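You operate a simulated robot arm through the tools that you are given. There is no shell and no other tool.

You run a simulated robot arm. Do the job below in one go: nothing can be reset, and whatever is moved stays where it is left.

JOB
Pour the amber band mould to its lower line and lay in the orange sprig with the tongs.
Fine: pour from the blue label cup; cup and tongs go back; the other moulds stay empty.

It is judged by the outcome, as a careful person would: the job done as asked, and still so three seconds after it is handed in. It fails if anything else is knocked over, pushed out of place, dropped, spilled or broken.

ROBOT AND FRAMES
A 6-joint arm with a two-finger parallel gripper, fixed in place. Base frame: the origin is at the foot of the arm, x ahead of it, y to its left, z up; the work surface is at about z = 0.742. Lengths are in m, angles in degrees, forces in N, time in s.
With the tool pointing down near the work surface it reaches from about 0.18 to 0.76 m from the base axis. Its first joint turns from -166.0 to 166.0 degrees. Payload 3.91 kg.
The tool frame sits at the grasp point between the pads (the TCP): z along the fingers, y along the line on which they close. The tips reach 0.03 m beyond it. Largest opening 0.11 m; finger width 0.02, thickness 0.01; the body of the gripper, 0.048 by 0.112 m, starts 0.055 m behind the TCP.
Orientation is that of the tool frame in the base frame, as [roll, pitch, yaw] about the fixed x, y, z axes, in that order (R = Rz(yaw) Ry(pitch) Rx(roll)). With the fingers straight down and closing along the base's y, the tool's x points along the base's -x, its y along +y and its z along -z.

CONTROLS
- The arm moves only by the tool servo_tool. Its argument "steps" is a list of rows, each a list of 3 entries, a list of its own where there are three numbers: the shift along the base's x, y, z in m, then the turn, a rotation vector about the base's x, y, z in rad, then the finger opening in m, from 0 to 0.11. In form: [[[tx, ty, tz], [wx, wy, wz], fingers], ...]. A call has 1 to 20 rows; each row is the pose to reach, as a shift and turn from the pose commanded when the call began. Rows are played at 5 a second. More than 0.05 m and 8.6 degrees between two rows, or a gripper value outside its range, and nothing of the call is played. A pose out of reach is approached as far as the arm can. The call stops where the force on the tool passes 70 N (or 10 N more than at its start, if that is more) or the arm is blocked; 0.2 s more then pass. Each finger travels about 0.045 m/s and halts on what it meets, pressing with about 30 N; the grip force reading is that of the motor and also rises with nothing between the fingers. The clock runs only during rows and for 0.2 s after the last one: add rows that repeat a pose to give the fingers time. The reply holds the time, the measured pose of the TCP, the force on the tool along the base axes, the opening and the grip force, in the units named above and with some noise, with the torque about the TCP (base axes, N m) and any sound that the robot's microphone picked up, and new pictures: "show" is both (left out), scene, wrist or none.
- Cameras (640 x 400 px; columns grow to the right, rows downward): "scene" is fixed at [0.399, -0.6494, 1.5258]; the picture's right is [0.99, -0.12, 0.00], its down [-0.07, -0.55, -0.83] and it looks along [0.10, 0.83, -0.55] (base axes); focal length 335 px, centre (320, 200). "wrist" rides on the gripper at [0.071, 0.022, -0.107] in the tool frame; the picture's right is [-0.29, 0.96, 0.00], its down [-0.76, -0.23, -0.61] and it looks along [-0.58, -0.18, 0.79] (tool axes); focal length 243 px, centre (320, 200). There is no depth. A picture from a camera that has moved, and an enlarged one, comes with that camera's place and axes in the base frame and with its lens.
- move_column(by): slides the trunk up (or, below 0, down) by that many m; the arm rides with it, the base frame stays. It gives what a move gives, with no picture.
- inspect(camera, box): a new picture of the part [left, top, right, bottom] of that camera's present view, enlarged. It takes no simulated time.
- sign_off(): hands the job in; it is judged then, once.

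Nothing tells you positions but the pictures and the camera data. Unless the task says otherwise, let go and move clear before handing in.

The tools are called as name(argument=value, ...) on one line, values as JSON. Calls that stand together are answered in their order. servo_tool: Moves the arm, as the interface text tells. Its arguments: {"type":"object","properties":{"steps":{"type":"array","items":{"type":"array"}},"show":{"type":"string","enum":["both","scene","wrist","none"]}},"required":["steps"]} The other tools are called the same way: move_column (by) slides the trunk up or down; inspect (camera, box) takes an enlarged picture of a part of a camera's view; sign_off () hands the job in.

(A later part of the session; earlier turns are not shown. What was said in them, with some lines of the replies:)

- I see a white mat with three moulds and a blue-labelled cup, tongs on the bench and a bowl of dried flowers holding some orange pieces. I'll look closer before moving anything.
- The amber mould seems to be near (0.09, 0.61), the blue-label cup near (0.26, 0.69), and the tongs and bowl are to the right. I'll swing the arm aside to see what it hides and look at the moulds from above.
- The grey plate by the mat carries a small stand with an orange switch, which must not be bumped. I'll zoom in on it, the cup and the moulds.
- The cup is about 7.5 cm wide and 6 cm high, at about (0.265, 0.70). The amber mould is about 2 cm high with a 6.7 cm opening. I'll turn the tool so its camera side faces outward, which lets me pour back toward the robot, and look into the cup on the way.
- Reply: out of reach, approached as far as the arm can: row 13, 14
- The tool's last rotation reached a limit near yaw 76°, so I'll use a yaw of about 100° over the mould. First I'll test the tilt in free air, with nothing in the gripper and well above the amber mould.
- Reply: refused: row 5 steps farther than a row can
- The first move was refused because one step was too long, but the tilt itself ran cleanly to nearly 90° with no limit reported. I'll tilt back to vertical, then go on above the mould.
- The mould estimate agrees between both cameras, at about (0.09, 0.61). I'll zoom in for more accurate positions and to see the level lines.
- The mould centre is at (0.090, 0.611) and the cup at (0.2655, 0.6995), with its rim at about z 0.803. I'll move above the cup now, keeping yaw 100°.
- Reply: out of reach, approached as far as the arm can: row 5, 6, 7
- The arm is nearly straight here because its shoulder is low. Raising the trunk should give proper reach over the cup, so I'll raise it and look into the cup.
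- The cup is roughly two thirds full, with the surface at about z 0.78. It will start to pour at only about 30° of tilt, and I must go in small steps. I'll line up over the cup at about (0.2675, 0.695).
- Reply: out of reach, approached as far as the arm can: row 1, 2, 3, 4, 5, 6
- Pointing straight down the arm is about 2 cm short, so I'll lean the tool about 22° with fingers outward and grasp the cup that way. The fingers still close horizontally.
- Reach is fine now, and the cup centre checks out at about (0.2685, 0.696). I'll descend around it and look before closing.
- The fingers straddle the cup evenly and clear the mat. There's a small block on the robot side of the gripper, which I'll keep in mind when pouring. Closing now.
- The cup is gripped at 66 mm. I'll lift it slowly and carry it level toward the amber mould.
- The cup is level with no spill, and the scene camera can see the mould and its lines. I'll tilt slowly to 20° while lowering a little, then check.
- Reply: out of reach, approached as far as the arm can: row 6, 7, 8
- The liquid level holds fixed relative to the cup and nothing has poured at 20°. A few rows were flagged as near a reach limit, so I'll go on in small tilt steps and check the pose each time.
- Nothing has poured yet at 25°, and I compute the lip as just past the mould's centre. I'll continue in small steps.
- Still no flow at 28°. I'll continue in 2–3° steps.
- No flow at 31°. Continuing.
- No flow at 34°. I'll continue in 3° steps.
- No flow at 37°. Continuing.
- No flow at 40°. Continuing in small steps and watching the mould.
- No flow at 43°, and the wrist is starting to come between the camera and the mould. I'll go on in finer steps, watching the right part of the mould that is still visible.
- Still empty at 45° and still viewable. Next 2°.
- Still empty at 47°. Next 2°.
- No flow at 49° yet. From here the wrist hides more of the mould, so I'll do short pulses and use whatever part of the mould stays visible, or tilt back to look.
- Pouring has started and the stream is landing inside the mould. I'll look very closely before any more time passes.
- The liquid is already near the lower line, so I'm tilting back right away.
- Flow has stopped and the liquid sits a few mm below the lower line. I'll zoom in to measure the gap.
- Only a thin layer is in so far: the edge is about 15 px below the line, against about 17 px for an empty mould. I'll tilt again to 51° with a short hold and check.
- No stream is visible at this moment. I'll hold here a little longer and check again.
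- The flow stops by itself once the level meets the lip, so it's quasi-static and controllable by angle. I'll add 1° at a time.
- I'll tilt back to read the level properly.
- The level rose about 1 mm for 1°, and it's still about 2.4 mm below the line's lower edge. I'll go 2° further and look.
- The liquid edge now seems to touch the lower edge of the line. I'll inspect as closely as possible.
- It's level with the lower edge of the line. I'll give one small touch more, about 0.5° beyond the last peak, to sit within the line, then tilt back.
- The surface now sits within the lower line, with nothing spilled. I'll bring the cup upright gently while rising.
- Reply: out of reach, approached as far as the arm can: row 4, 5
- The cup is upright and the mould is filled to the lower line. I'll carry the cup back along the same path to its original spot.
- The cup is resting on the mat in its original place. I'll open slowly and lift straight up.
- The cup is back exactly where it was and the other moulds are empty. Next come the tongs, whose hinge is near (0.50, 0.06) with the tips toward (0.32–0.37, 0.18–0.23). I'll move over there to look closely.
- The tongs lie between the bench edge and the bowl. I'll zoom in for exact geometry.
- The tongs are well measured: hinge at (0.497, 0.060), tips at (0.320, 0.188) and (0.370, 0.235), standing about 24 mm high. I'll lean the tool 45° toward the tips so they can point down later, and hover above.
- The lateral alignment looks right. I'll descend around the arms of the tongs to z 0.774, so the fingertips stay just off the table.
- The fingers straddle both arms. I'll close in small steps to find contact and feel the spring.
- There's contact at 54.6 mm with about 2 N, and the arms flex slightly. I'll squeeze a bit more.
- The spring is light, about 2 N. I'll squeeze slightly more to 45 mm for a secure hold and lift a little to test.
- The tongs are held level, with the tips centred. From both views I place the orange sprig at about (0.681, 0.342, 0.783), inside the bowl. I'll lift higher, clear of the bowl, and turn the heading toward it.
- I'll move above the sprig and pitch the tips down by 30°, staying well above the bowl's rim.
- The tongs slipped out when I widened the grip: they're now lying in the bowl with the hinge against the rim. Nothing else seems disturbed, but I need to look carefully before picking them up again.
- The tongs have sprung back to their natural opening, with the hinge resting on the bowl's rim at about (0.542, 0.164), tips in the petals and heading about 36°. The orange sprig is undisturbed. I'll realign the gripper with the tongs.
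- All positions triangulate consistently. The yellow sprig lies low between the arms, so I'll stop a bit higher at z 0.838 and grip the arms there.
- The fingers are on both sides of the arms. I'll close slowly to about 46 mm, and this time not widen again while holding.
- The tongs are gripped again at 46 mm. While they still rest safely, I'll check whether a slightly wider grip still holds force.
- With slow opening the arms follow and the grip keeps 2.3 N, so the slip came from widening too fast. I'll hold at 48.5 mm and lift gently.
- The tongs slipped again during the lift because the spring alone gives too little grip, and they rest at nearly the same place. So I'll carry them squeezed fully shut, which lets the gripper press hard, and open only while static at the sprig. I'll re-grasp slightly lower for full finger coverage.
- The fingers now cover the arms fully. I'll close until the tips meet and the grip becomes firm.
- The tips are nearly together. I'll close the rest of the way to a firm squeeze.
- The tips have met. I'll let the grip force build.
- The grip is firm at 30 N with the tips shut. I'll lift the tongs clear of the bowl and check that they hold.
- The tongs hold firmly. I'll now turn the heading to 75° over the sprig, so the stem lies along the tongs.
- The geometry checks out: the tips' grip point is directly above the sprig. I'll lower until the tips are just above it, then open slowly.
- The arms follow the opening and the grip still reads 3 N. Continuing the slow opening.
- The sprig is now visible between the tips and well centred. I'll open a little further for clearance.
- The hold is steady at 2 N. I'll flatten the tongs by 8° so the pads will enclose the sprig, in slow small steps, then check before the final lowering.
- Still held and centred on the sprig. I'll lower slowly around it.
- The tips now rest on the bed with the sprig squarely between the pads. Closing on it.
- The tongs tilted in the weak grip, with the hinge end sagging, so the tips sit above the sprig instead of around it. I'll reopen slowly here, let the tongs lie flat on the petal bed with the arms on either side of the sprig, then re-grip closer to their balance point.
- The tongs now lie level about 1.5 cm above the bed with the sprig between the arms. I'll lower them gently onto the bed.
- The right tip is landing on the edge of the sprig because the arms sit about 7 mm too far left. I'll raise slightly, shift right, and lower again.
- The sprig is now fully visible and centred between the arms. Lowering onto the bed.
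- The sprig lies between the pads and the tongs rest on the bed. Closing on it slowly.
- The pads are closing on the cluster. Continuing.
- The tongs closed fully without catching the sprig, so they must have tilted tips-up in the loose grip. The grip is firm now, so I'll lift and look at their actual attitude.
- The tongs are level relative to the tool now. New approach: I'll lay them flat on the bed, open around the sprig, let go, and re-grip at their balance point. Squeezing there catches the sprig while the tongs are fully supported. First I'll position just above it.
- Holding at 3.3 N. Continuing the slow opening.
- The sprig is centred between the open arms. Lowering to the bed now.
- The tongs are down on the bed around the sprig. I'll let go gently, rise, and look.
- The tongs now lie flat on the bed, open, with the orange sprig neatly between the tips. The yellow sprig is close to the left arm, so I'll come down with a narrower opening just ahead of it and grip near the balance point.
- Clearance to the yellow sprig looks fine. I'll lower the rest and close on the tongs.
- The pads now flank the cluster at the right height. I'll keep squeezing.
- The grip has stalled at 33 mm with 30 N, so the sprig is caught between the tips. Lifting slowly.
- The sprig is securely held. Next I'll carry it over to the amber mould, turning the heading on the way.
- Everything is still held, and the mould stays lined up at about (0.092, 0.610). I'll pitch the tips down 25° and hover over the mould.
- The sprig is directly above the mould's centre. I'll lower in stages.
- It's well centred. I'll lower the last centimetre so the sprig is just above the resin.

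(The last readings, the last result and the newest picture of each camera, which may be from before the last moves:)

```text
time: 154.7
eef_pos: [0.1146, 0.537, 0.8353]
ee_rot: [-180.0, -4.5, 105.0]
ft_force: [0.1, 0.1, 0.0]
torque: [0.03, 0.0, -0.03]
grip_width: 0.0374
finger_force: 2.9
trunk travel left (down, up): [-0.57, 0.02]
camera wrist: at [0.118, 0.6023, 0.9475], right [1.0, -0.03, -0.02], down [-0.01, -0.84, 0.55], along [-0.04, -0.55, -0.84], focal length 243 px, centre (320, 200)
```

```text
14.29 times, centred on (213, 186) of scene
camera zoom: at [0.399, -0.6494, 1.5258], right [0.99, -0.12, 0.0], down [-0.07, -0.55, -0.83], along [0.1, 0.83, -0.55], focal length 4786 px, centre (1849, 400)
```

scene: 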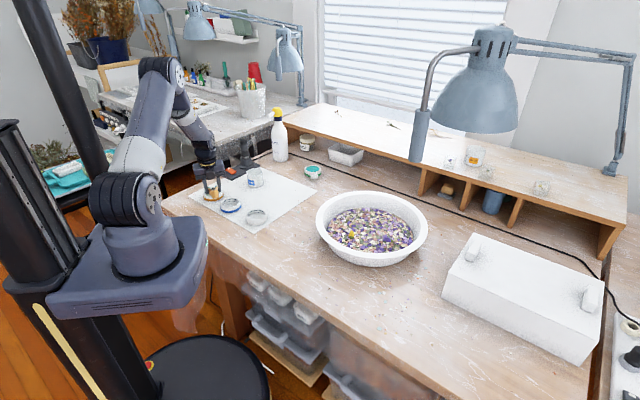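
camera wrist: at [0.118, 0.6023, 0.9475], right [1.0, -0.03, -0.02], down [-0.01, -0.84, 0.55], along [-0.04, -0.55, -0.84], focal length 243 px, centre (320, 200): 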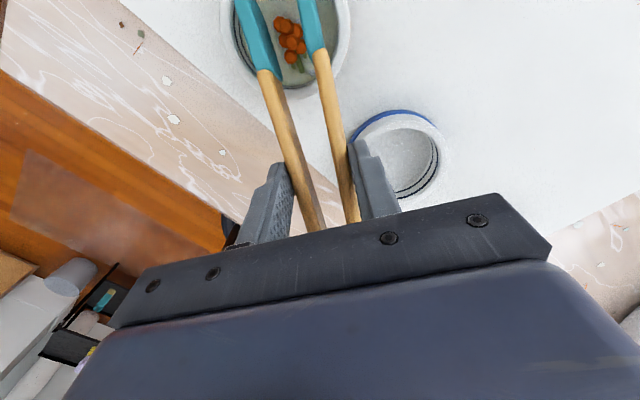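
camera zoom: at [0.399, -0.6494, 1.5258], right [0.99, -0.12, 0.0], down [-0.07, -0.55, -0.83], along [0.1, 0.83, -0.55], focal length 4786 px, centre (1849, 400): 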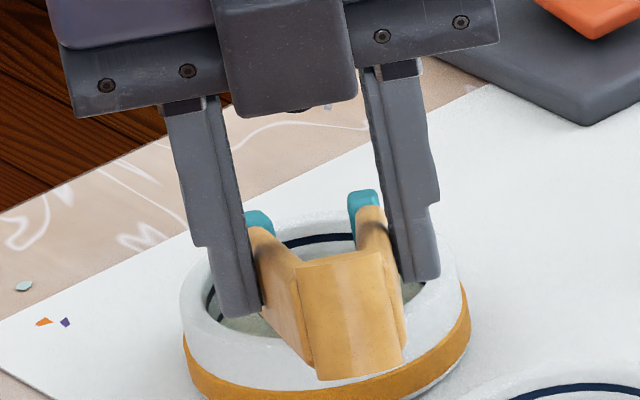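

The sprig has dropped free into the resin. I'll raise the tongs slowly straight up, then squeeze them shut for carrying.

servo_tool(steps=[[[0, 0, 0.0015], [0, 0, 0], 0.0352], [[0, 0, 0.004], [0, 0, 0], 0.0352], [[0, 0, 0.007], [0, 0, 0], 0.0352], [[0, 0, 0.01], [0, 0, 0], 0.0352], [[0, 0, 0.013], [0, 0, 0], 0.0352], [[0, 0, 0.016], [0, 0, 0], 0.0352], [[0, 0, 0.019], [0, 0, 0], 0.0352], [[0, 0, 0.022], [0, 0, 0], 0.0352], [[0, 0, 0.025], [0, 0, 0], 0.0352], [[0, 0, 0.028], [0, 0, 0], 0.0352], [[0, 0, 0.031], [0, 0, 0], 0.0352], [[0, 0, 0.034], [0, 0, 0], 0.0352], [[0, 0, 0.037], [0, 0, 0], 0.0345], [[0, 0, 0.04], [0, 0, 0], 0.0335], [[0, 0, 0.04], [0, 0, 0], 0.032], [[0, 0, 0.04], [0, 0, 0], 0.0305], [[0, 0, 0.04], [0, 0, 0], 0.029], [[0, 0, 0.04], [0, 0, 0], 0.0275]])

inspect(camera="wrist", box=[200, 0, 460, 200])

inspect(camera="scene", box=[195, 160, 231, 204])

```text
time: 158.5
eef_pos: [0.1135, 0.5367, 0.8762]
ee_rot: [180.0, -4.5, 104.9]
ft_force: [0.4, -0.5, -0.9]
torque: [0.04, 0.0, -0.01]
grip_width: 0.0286
finger_force: 3.0
trunk travel left (down, up): [-0.57, 0.02]
camera wrist: at [0.1178, 0.6021, 0.9872], right [1.0, -0.03, -0.02], down [-0.01, -0.84, 0.55], along [-0.04, -0.55, -0.84], focal length 243 px, centre (320, 200)
```

scene: 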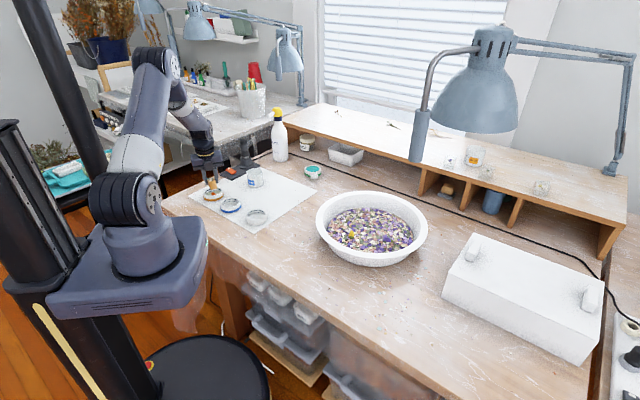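
wrist: 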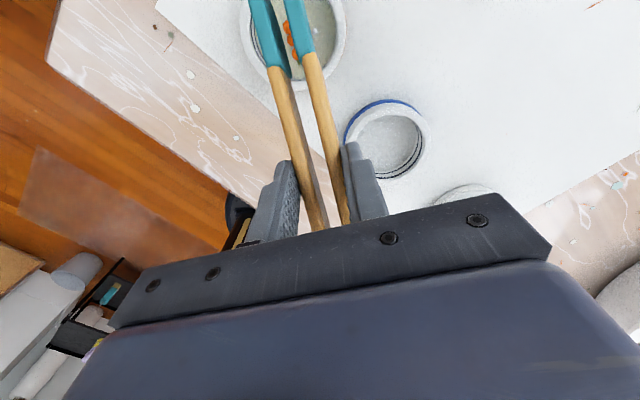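

```text
2.00 times, centred on (330, 100) of wrist
camera zoom: at [0.1178, 0.6021, 0.9872], right [1.0, -0.03, -0.02], down [-0.01, -0.84, 0.55], along [-0.04, -0.55, -0.84], focal length 485 px, centre (300, 400)
```

zoom: 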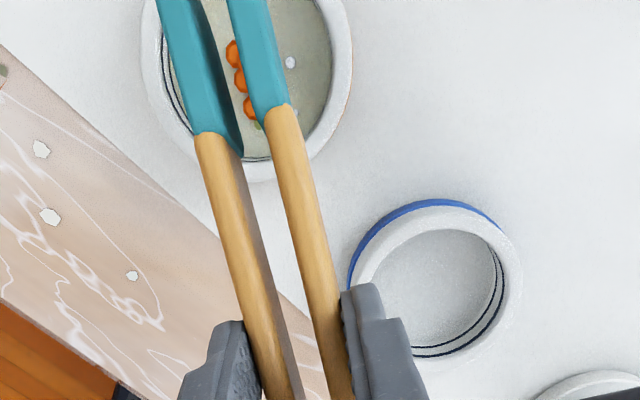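

```text
9.09 times, centred on (213, 182) of scene
camera zoom: at [0.399, -0.6494, 1.5258], right [0.99, -0.12, 0.0], down [-0.07, -0.55, -0.83], along [0.1, 0.83, -0.55], focal length 3046 px, centre (1293, 364)
```

zoom: 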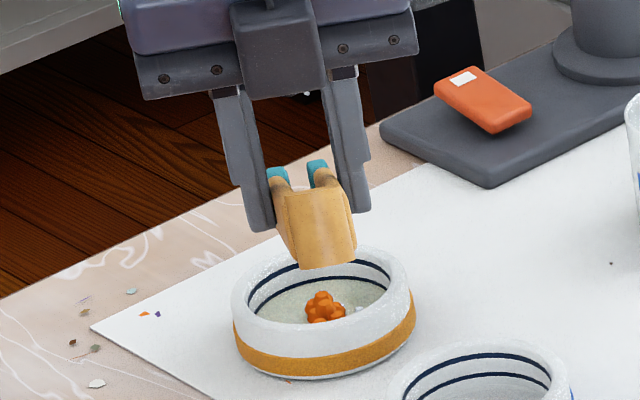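

The orange sprig sits in the amber mould. I'll close the tongs firmly for the trip back.

servo_tool(steps=[[[0, 0, 0], [0, 0, 0], 0.026], [[0, 0, 0], [0, 0, 0], 0.0245], [[0, 0, 0], [0, 0, 0], 0.023], [[0, 0, 0], [0, 0, 0], 0.0215], [[0, 0, 0], [0, 0, 0], 0.02], [[0, 0, 0], [0, 0, 0], 0.018], [[0, 0, 0], [0, 0, 0], 0.018], [[0, 0, 0], [0, 0, 0], 0.018], [[0, 0, 0], [0, 0, 0], 0.018]], show="none")

inspect(camera="wrist", box=[200, 0, 460, 200])

inspect(camera="scene", box=[204, 184, 222, 198])

```text
time: 160.5
eef_pos: [0.114, 0.5364, 0.8773]
ee_rot: [180.0, -4.5, 105.0]
ft_force: [0.3, -0.3, 0.1]
torque: [0.02, -0.01, -0.02]
grip_width: 0.0203
finger_force: 29.6
trunk travel left (down, up): [-0.57, 0.02]
```

```text
2.00 times, centred on (330, 100) of wrist
camera zoom: at [0.1178, 0.6022, 0.9872], right [1.0, -0.03, -0.02], down [-0.01, -0.84, 0.55], along [-0.04, -0.55, -0.84], focal length 485 px, centre (300, 400)
```

zoom: 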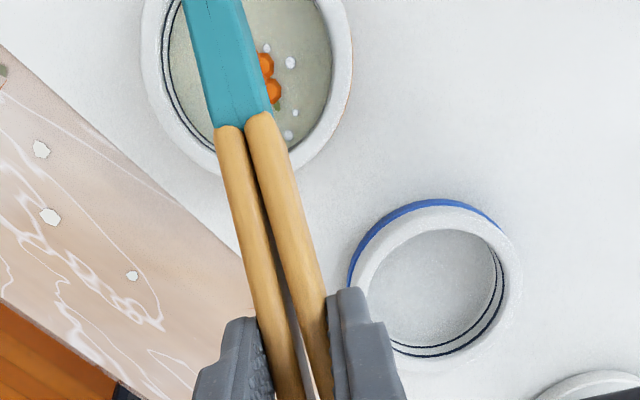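

```text
16.00 times, centred on (213, 191) of scene
camera zoom: at [0.399, -0.6494, 1.5258], right [0.99, -0.12, 0.0], down [-0.07, -0.55, -0.83], along [0.1, 0.83, -0.55], focal length 5360 px, centre (2032, 344)
```

zoom: 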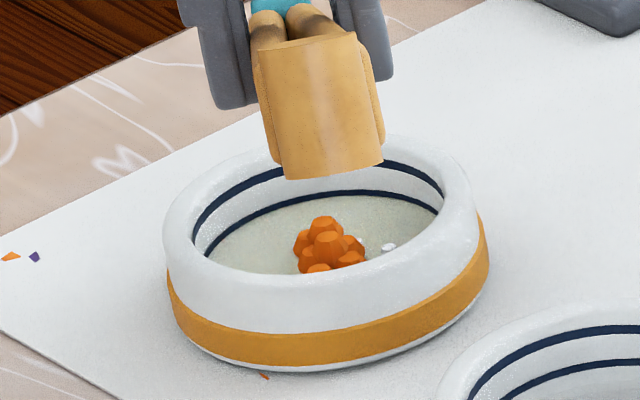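

Firmly closed. I'll lift away, level the tongs, and carry them back toward their original spot.

servo_tool(steps=[[[0, 0, 0.015], [0, 0, 0], 0.018], [[0, 0, 0.03], [0, 0, 0], 0.018], [[0, 0, 0.045], [0.0527, 0.0141, 0], 0.018], [[0, 0, 0.06], [0.1053, 0.0282, 0], 0.018], [[0, 0, 0.07], [0.158, 0.0423, 0], 0.018], [[0, 0, 0.07], [0.2107, 0.0564, 0], 0.018], [[0, 0, 0.07], [0.2634, 0.0706, 0], 0.018], [[0, 0, 0.07], [0.316, 0.0847, 0], 0.018], [[0, 0, 0.07], [0.3687, 0.0988, 0], 0.018], [[0, 0, 0.07], [0.4214, 0.1129, 0], 0.018], [[0, 0, 0.07], [0.4214, 0.1129, 0], 0.018]], show="none")

servo_tool(steps=[[[0.01, -0.013, 0], [0, 0, 0.02], 0.018], [[0.03, -0.039, 0], [0, 0, 0.05], 0.018], [[0.053, -0.069, 0], [0, 0, 0.09], 0.018], [[0.078, -0.101, 0], [0, 0, 0.13], 0.018], [[0.103, -0.134, 0], [0, 0, 0.17], 0.018], [[0.128, -0.166, 0], [0, 0, 0.21], 0.018], [[0.153, -0.199, -0.005], [0, 0, 0.25], 0.018], [[0.178, -0.231, -0.01], [0, 0, 0.3], 0.018], [[0.203, -0.264, -0.02], [0, 0, 0.34], 0.018], [[0.228, -0.296, -0.03], [0, 0, 0.38], 0.018], [[0.253, -0.329, -0.04], [0, 0, 0.42], 0.018], [[0.278, -0.361, -0.05], [0, 0, 0.46], 0.018], [[0.3, -0.389, -0.06], [0, 0, 0.5], 0.018], [[0.314, -0.4074, -0.07], [0, 0, 0.5236], 0.018], [[0.314, -0.4074, -0.07], [0, 0, 0.5236], 0.018]])

inspect(camera="scene", box=[240, 190, 352, 290])

inspect(camera="wrist", box=[200, 0, 460, 200])

```text
time: 162.9
eef_pos: [0.1134, 0.536, 0.9454]
ee_rot: [179.9, -29.5, 105.1]
ft_force: [-0.3, 0.6, -0.4]
torque: [-0.01, 0.02, -0.01]
grip_width: 0.0202
finger_force: 30.0
trunk travel left (down, up): [-0.57, 0.02]
```

```text
time: 166.1
eef_pos: [0.4291, 0.1301, 0.8762]
ee_rot: [180.0, -29.5, 135.1]
ft_force: [-0.3, -0.8, -1.2]
torque: [0.0, 0.01, -0.02]
grip_width: 0.0202
finger_force: 30.0
trunk travel left (down, up): [-0.57, 0.02]
camera wrist: at [0.4372, 0.1515, 1.0032], right [0.85, 0.5, -0.14], down [0.52, -0.84, 0.16], along [-0.04, -0.21, -0.98], focal length 243 px, centre (320, 200)
```

scene: 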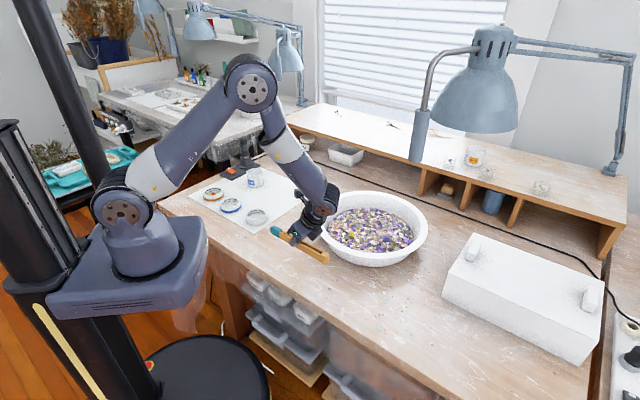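
wrist: 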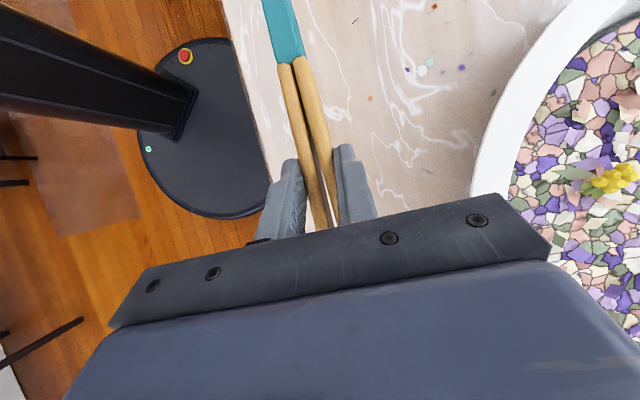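

```text
4.00 times, centred on (296, 240) of scene
camera zoom: at [0.399, -0.6494, 1.5258], right [0.99, -0.12, 0.0], down [-0.07, -0.55, -0.83], along [0.1, 0.83, -0.55], focal length 1340 px, centre (416, 40)
```

zoom: 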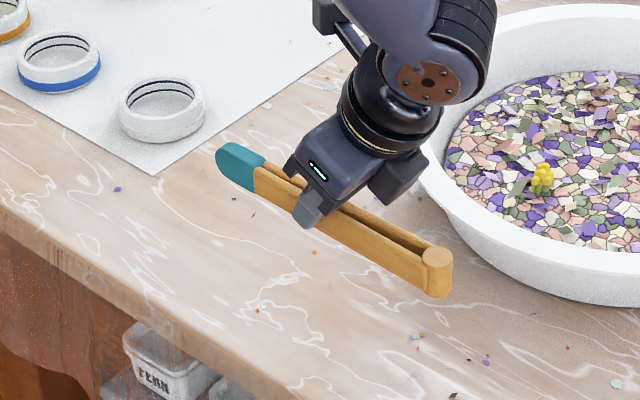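

```text
2.00 times, centred on (330, 100) of wrist
camera zoom: at [0.4372, 0.1515, 1.0032], right [0.85, 0.5, -0.14], down [0.52, -0.84, 0.16], along [-0.04, -0.21, -0.98], focal length 485 px, centre (300, 400)
```

zoom: 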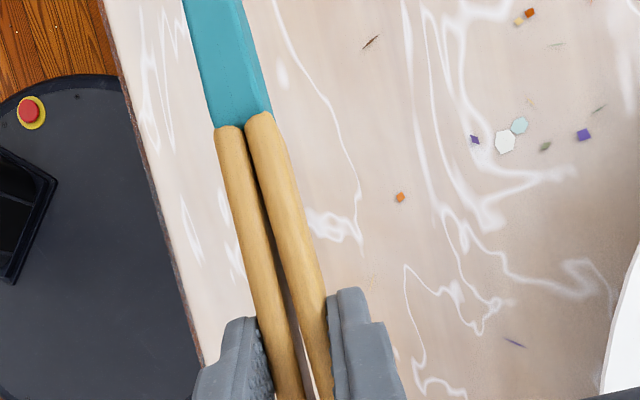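

The tongs are over their original position, with the heading matching at 135° and within a few mm. I'll set them down gently.

servo_tool(steps=[[[-0.002, 0, -0.015], [0, 0, 0], 0.018], [[-0.003, 0, -0.035], [0, 0, 0], 0.018], [[-0.003, 0, -0.055], [0, 0, 0], 0.018], [[-0.003, 0, -0.072], [0, 0, 0], 0.018], [[-0.003, 0, -0.083], [0, 0, 0], 0.018], [[-0.003, 0, -0.089], [0, 0, 0], 0.018], [[-0.003, 0, -0.093], [0, 0, 0], 0.018], [[-0.003, 0, -0.096], [0, 0, 0], 0.018], [[-0.003, 0, -0.096], [0, 0, 0], 0.018]])

inspect(camera="scene", box=[250, 220, 346, 290])

```text
time: 168.1
eef_pos: [0.4257, 0.1289, 0.7799]
ee_rot: [-180.0, -29.6, 135.0]
ft_force: [0.9, -0.5, -1.0]
torque: [0.06, -0.01, -0.02]
grip_width: 0.0199
finger_force: 30.1
trunk travel left (down, up): [-0.57, 0.02]
camera wrist: at [0.4329, 0.1507, 0.9071], right [0.86, 0.5, -0.14], down [0.52, -0.84, 0.16], along [-0.04, -0.21, -0.98], focal length 243 px, centre (320, 200)
```

scene: 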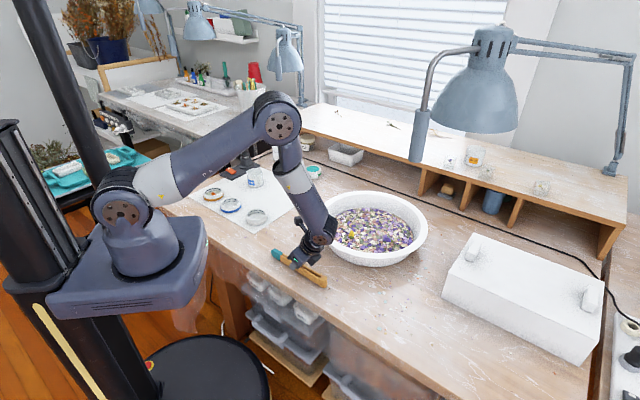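
wrist: 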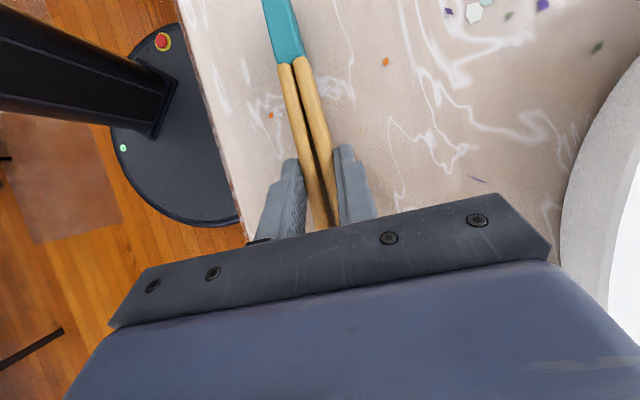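

```text
5.71 times, centred on (298, 255) of scene
camera zoom: at [0.399, -0.6494, 1.5258], right [0.99, -0.12, 0.0], down [-0.07, -0.55, -0.83], along [0.1, 0.83, -0.55], focal length 1914 px, centre (446, -114)
```

zoom: 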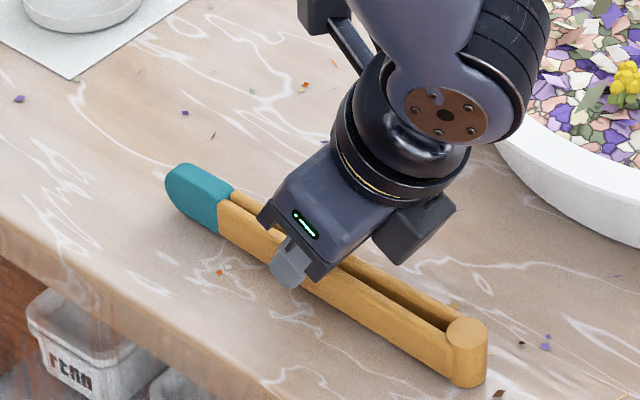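

The hinge is within about a pixel of its original place. I'll lower the last 2–3 mm and open slowly.

servo_tool(steps=[[[0, 0, -0.001], [0, 0, 0], 0.018], [[0, 0, -0.002], [0, 0, 0], 0.018], [[0, 0, -0.003], [0, 0, 0], 0.018], [[0, 0, -0.003], [0, 0, 0], 0.0195], [[0, 0, -0.003], [0, 0, 0], 0.0205], [[0, 0, -0.003], [0, 0, 0], 0.0215], [[0, 0, -0.003], [0, 0, 0], 0.0225], [[0, 0, -0.003], [0, 0, 0], 0.0235], [[0, 0, -0.003], [0, 0, 0], 0.0245], [[0, 0, -0.003], [0, 0, 0], 0.0255], [[0, 0, -0.003], [0, 0, 0], 0.0265], [[0, 0, -0.003], [0, 0, 0], 0.0275], [[0, 0, -0.003], [0, 0, 0], 0.0285], [[0, 0, -0.003], [0, 0, 0], 0.0295], [[0, 0, -0.003], [0, 0, 0], 0.0305], [[0, 0, -0.003], [0, 0, 0], 0.0315], [[0, 0, -0.003], [0, 0, 0], 0.0325], [[0, 0, -0.003], [0, 0, 0], 0.0335], [[0, 0, -0.003], [0, 0, 0], 0.0345]], show="none")

servo_tool(steps=[[[0, 0, 0], [0, 0, 0], 0.0355], [[0, 0, 0], [0, 0, 0], 0.0365], [[0, 0, 0], [0, 0, 0], 0.0375], [[0, 0, 0], [0, 0, 0], 0.0385], [[0, 0, 0], [0, 0, 0], 0.0395], [[0, 0, 0], [0, 0, 0], 0.0405], [[0, 0, 0], [0, 0, 0], 0.0415], [[0, 0, 0], [0, 0, 0], 0.0425], [[0, 0, 0], [0, 0, 0], 0.0435], [[0, 0, 0], [0, 0, 0], 0.0445], [[0, 0, 0], [0, 0, 0], 0.046], [[0, 0, 0], [0, 0, 0], 0.048], [[0, 0, 0], [0, 0, 0], 0.051], [[0, 0, 0], [0, 0, 0], 0.055], [[0, 0, 0], [0, 0, 0], 0.06], [[0, 0, 0], [0, 0, 0], 0.068], [[0, 0, 0], [0, 0, 0], 0.076], [[0, 0, 0], [0, 0, 0], 0.08], [[0, 0, 0], [0, 0, 0], 0.08]])

inspect(camera="scene", box=[250, 220, 346, 290])

```text
time: 172.1
eef_pos: [0.4247, 0.128, 0.7773]
ee_rot: [180.0, -29.5, 135.0]
ft_force: [-0.1, 0.2, -1.3]
torque: [-0.04, 0.0, 0.03]
grip_width: 0.035
finger_force: 3.0
trunk travel left (down, up): [-0.57, 0.02]
```

```text
time: 176.1
eef_pos: [0.4251, 0.1275, 0.7782]
ee_rot: [-180.0, -29.5, 135.0]
ft_force: [0.9, -0.5, -0.1]
torque: [0.01, -0.01, -0.02]
grip_width: 0.0799
finger_force: 0.1
trunk travel left (down, up): [-0.57, 0.02]
camera wrist: at [0.433, 0.1502, 0.9042], right [0.86, 0.5, -0.14], down [0.52, -0.84, 0.16], along [-0.04, -0.21, -0.98], focal length 243 px, centre (320, 200)
```

scene: 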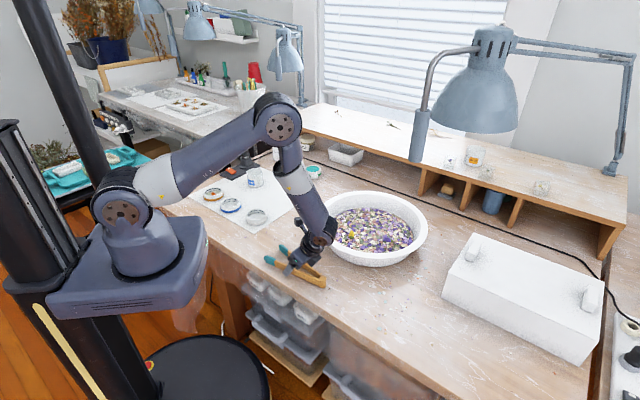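
wrist: 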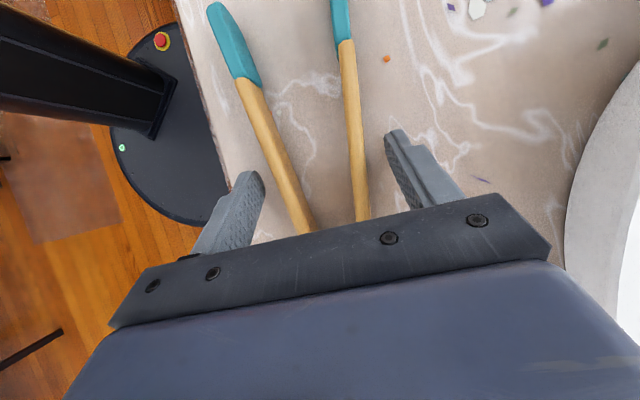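

```text
5.71 times, centred on (298, 255) of scene
camera zoom: at [0.399, -0.6494, 1.5258], right [0.99, -0.12, 0.0], down [-0.07, -0.55, -0.83], along [0.1, 0.83, -0.55], focal length 1914 px, centre (446, -114)
```

zoom: 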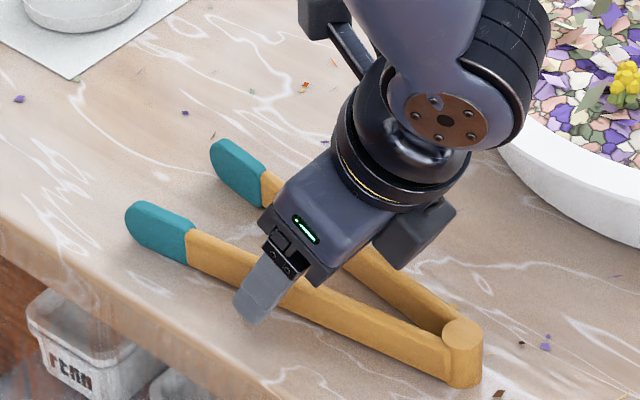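

The tongs are back on the bench, open as before. I'll rise straight up, move clear, and compare with the starting picture.

servo_tool(steps=[[[0, 0, 0.015], [0, 0, 0], 0.08], [[0, 0, 0.04], [0, 0, 0], 0.08], [[0, 0, 0.07], [0, 0, 0], 0.08], [[0, 0, 0.1], [0, 0, 0], 0.08], [[0, 0, 0.13], [0, 0, 0], 0.08], [[-0.02, 0.02, 0.16], [0, 0, 0], 0.08], [[-0.05, 0.04, 0.18], [0, 0, 0], 0.08], [[-0.09, 0.06, 0.2], [0, 0, 0], 0.08], [[-0.13, 0.08, 0.2], [0, 0, 0], 0.08], [[-0.13, 0.08, 0.2], [0, 0, 0], 0.08]])

inspect(camera="scene", box=[250, 180, 442, 300])

inspect(camera="scene", box=[255, 235, 335, 295])

inspect(camera="scene", box=[170, 140, 330, 240])

inspect(camera="scene", box=[204, 184, 222, 198])

```text
time: 178.3
eef_pos: [0.2932, 0.2087, 0.9776]
ee_rot: [180.0, -29.4, 135.0]
ft_force: [-0.8, 0.7, -0.5]
torque: [0.01, 0.02, -0.01]
grip_width: 0.08
finger_force: 0.1
trunk travel left (down, up): [-0.57, 0.02]
camera wrist: at [0.3029, 0.2298, 1.1043], right [0.86, 0.5, -0.14], down [0.52, -0.84, 0.16], along [-0.04, -0.21, -0.98], focal length 243 px, centre (320, 200)
```

scene: 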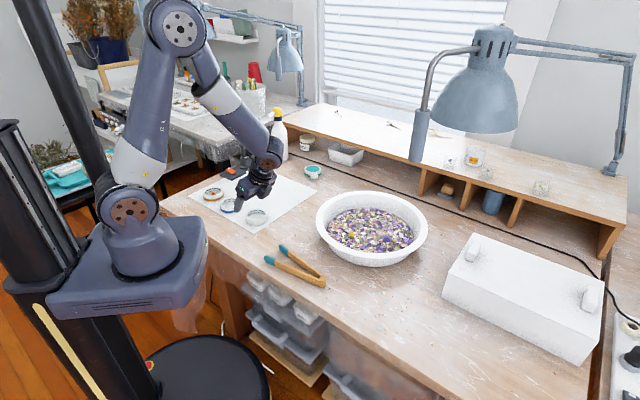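
wrist: 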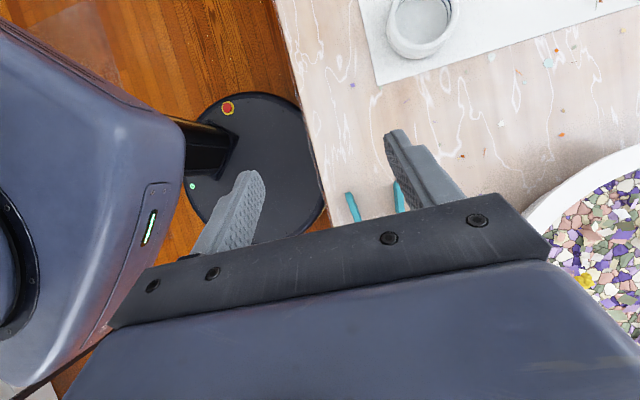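

```text
3.33 times, centred on (346, 240) of scene
camera zoom: at [0.399, -0.6494, 1.5258], right [0.99, -0.12, 0.0], down [-0.07, -0.55, -0.83], along [0.1, 0.83, -0.55], focal length 1117 px, centre (233, 67)
```

zoom: 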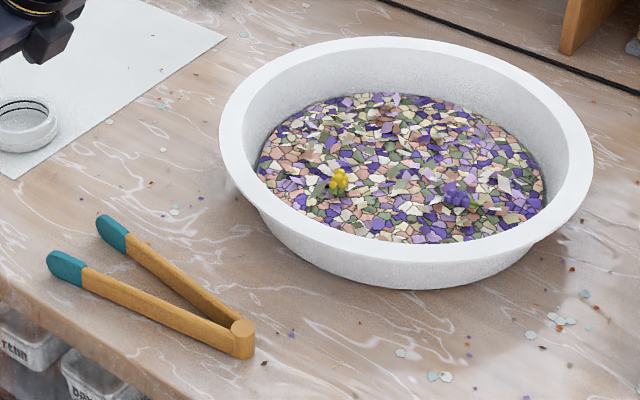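

```text
6.67 times, centred on (295, 265) of scene
camera zoom: at [0.399, -0.6494, 1.5258], right [0.99, -0.12, 0.0], down [-0.07, -0.55, -0.83], along [0.1, 0.83, -0.55], focal length 2233 px, centre (487, -233)
```

zoom: 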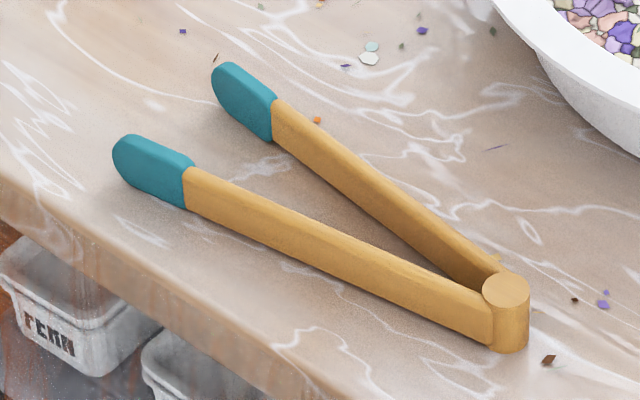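

```text
4.00 times, centred on (250, 190) of scene
camera zoom: at [0.399, -0.6494, 1.5258], right [0.99, -0.12, 0.0], down [-0.07, -0.55, -0.83], along [0.1, 0.83, -0.55], focal length 1340 px, centre (600, 240)
```

zoom: 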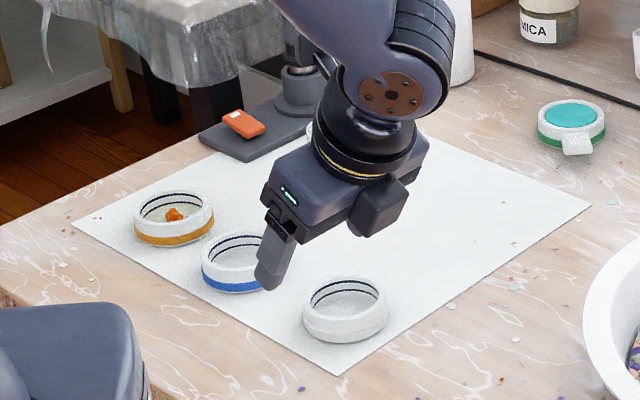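

```text
16.00 times, centred on (213, 191) of scene
camera zoom: at [0.399, -0.6494, 1.5258], right [0.99, -0.12, 0.0], down [-0.07, -0.55, -0.83], along [0.1, 0.83, -0.55], focal length 5360 px, centre (2032, 344)
```

zoom: 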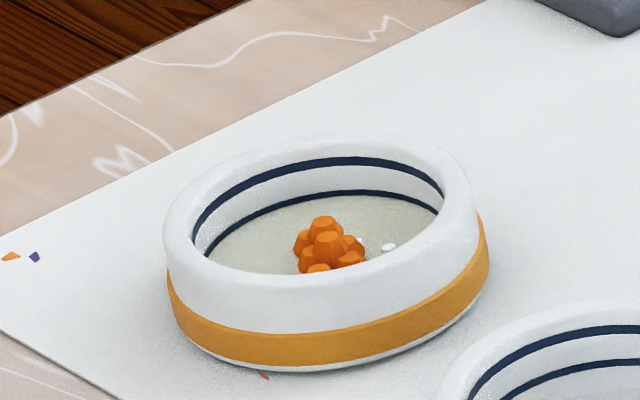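

The amber mould is filled to its lower line with the orange sprig in it. The cup is back in its place and the tongs are within a few mm of where they lay. The other moulds are empty and the arm is clear. The purple sprig ended up about 2 cm from where it started, pushed when the tongs slipped; it's still in the bowl and I left it there. Handing in.

sign_off()

```text
The job is handed in.
```

I've handed the job in: the amber band mould is filled to its lower line and the orange sprig is lying in it. Getting there wasn't clean, because I dropped the tongs once while going for the sprig.

- **Pour:** I poured from the blue label cup in small steps. The resin surface sat within the lower line when I last checked, and I saw no spills. A few small white specks, probably bubbles, are in the resin.
- **Cup and tongs:** The cup is back in its original spot. The tongs are back on the bench, open as before and within a few mm of where they lay.
- **Other moulds:** They are still empty.
- **Dropped tongs:** They slipped out of the gripper into the flower bowl when I loosened my grip, and slipped again during the next lift. I re-gripped them and finished the job. I saw nothing broken or knocked out of the bowl.
- **Purple sprig:** It was pushed about 2 cm, most likely when the tongs fell. It is still in the bowl, and I left it there rather than risk disturbing it further.
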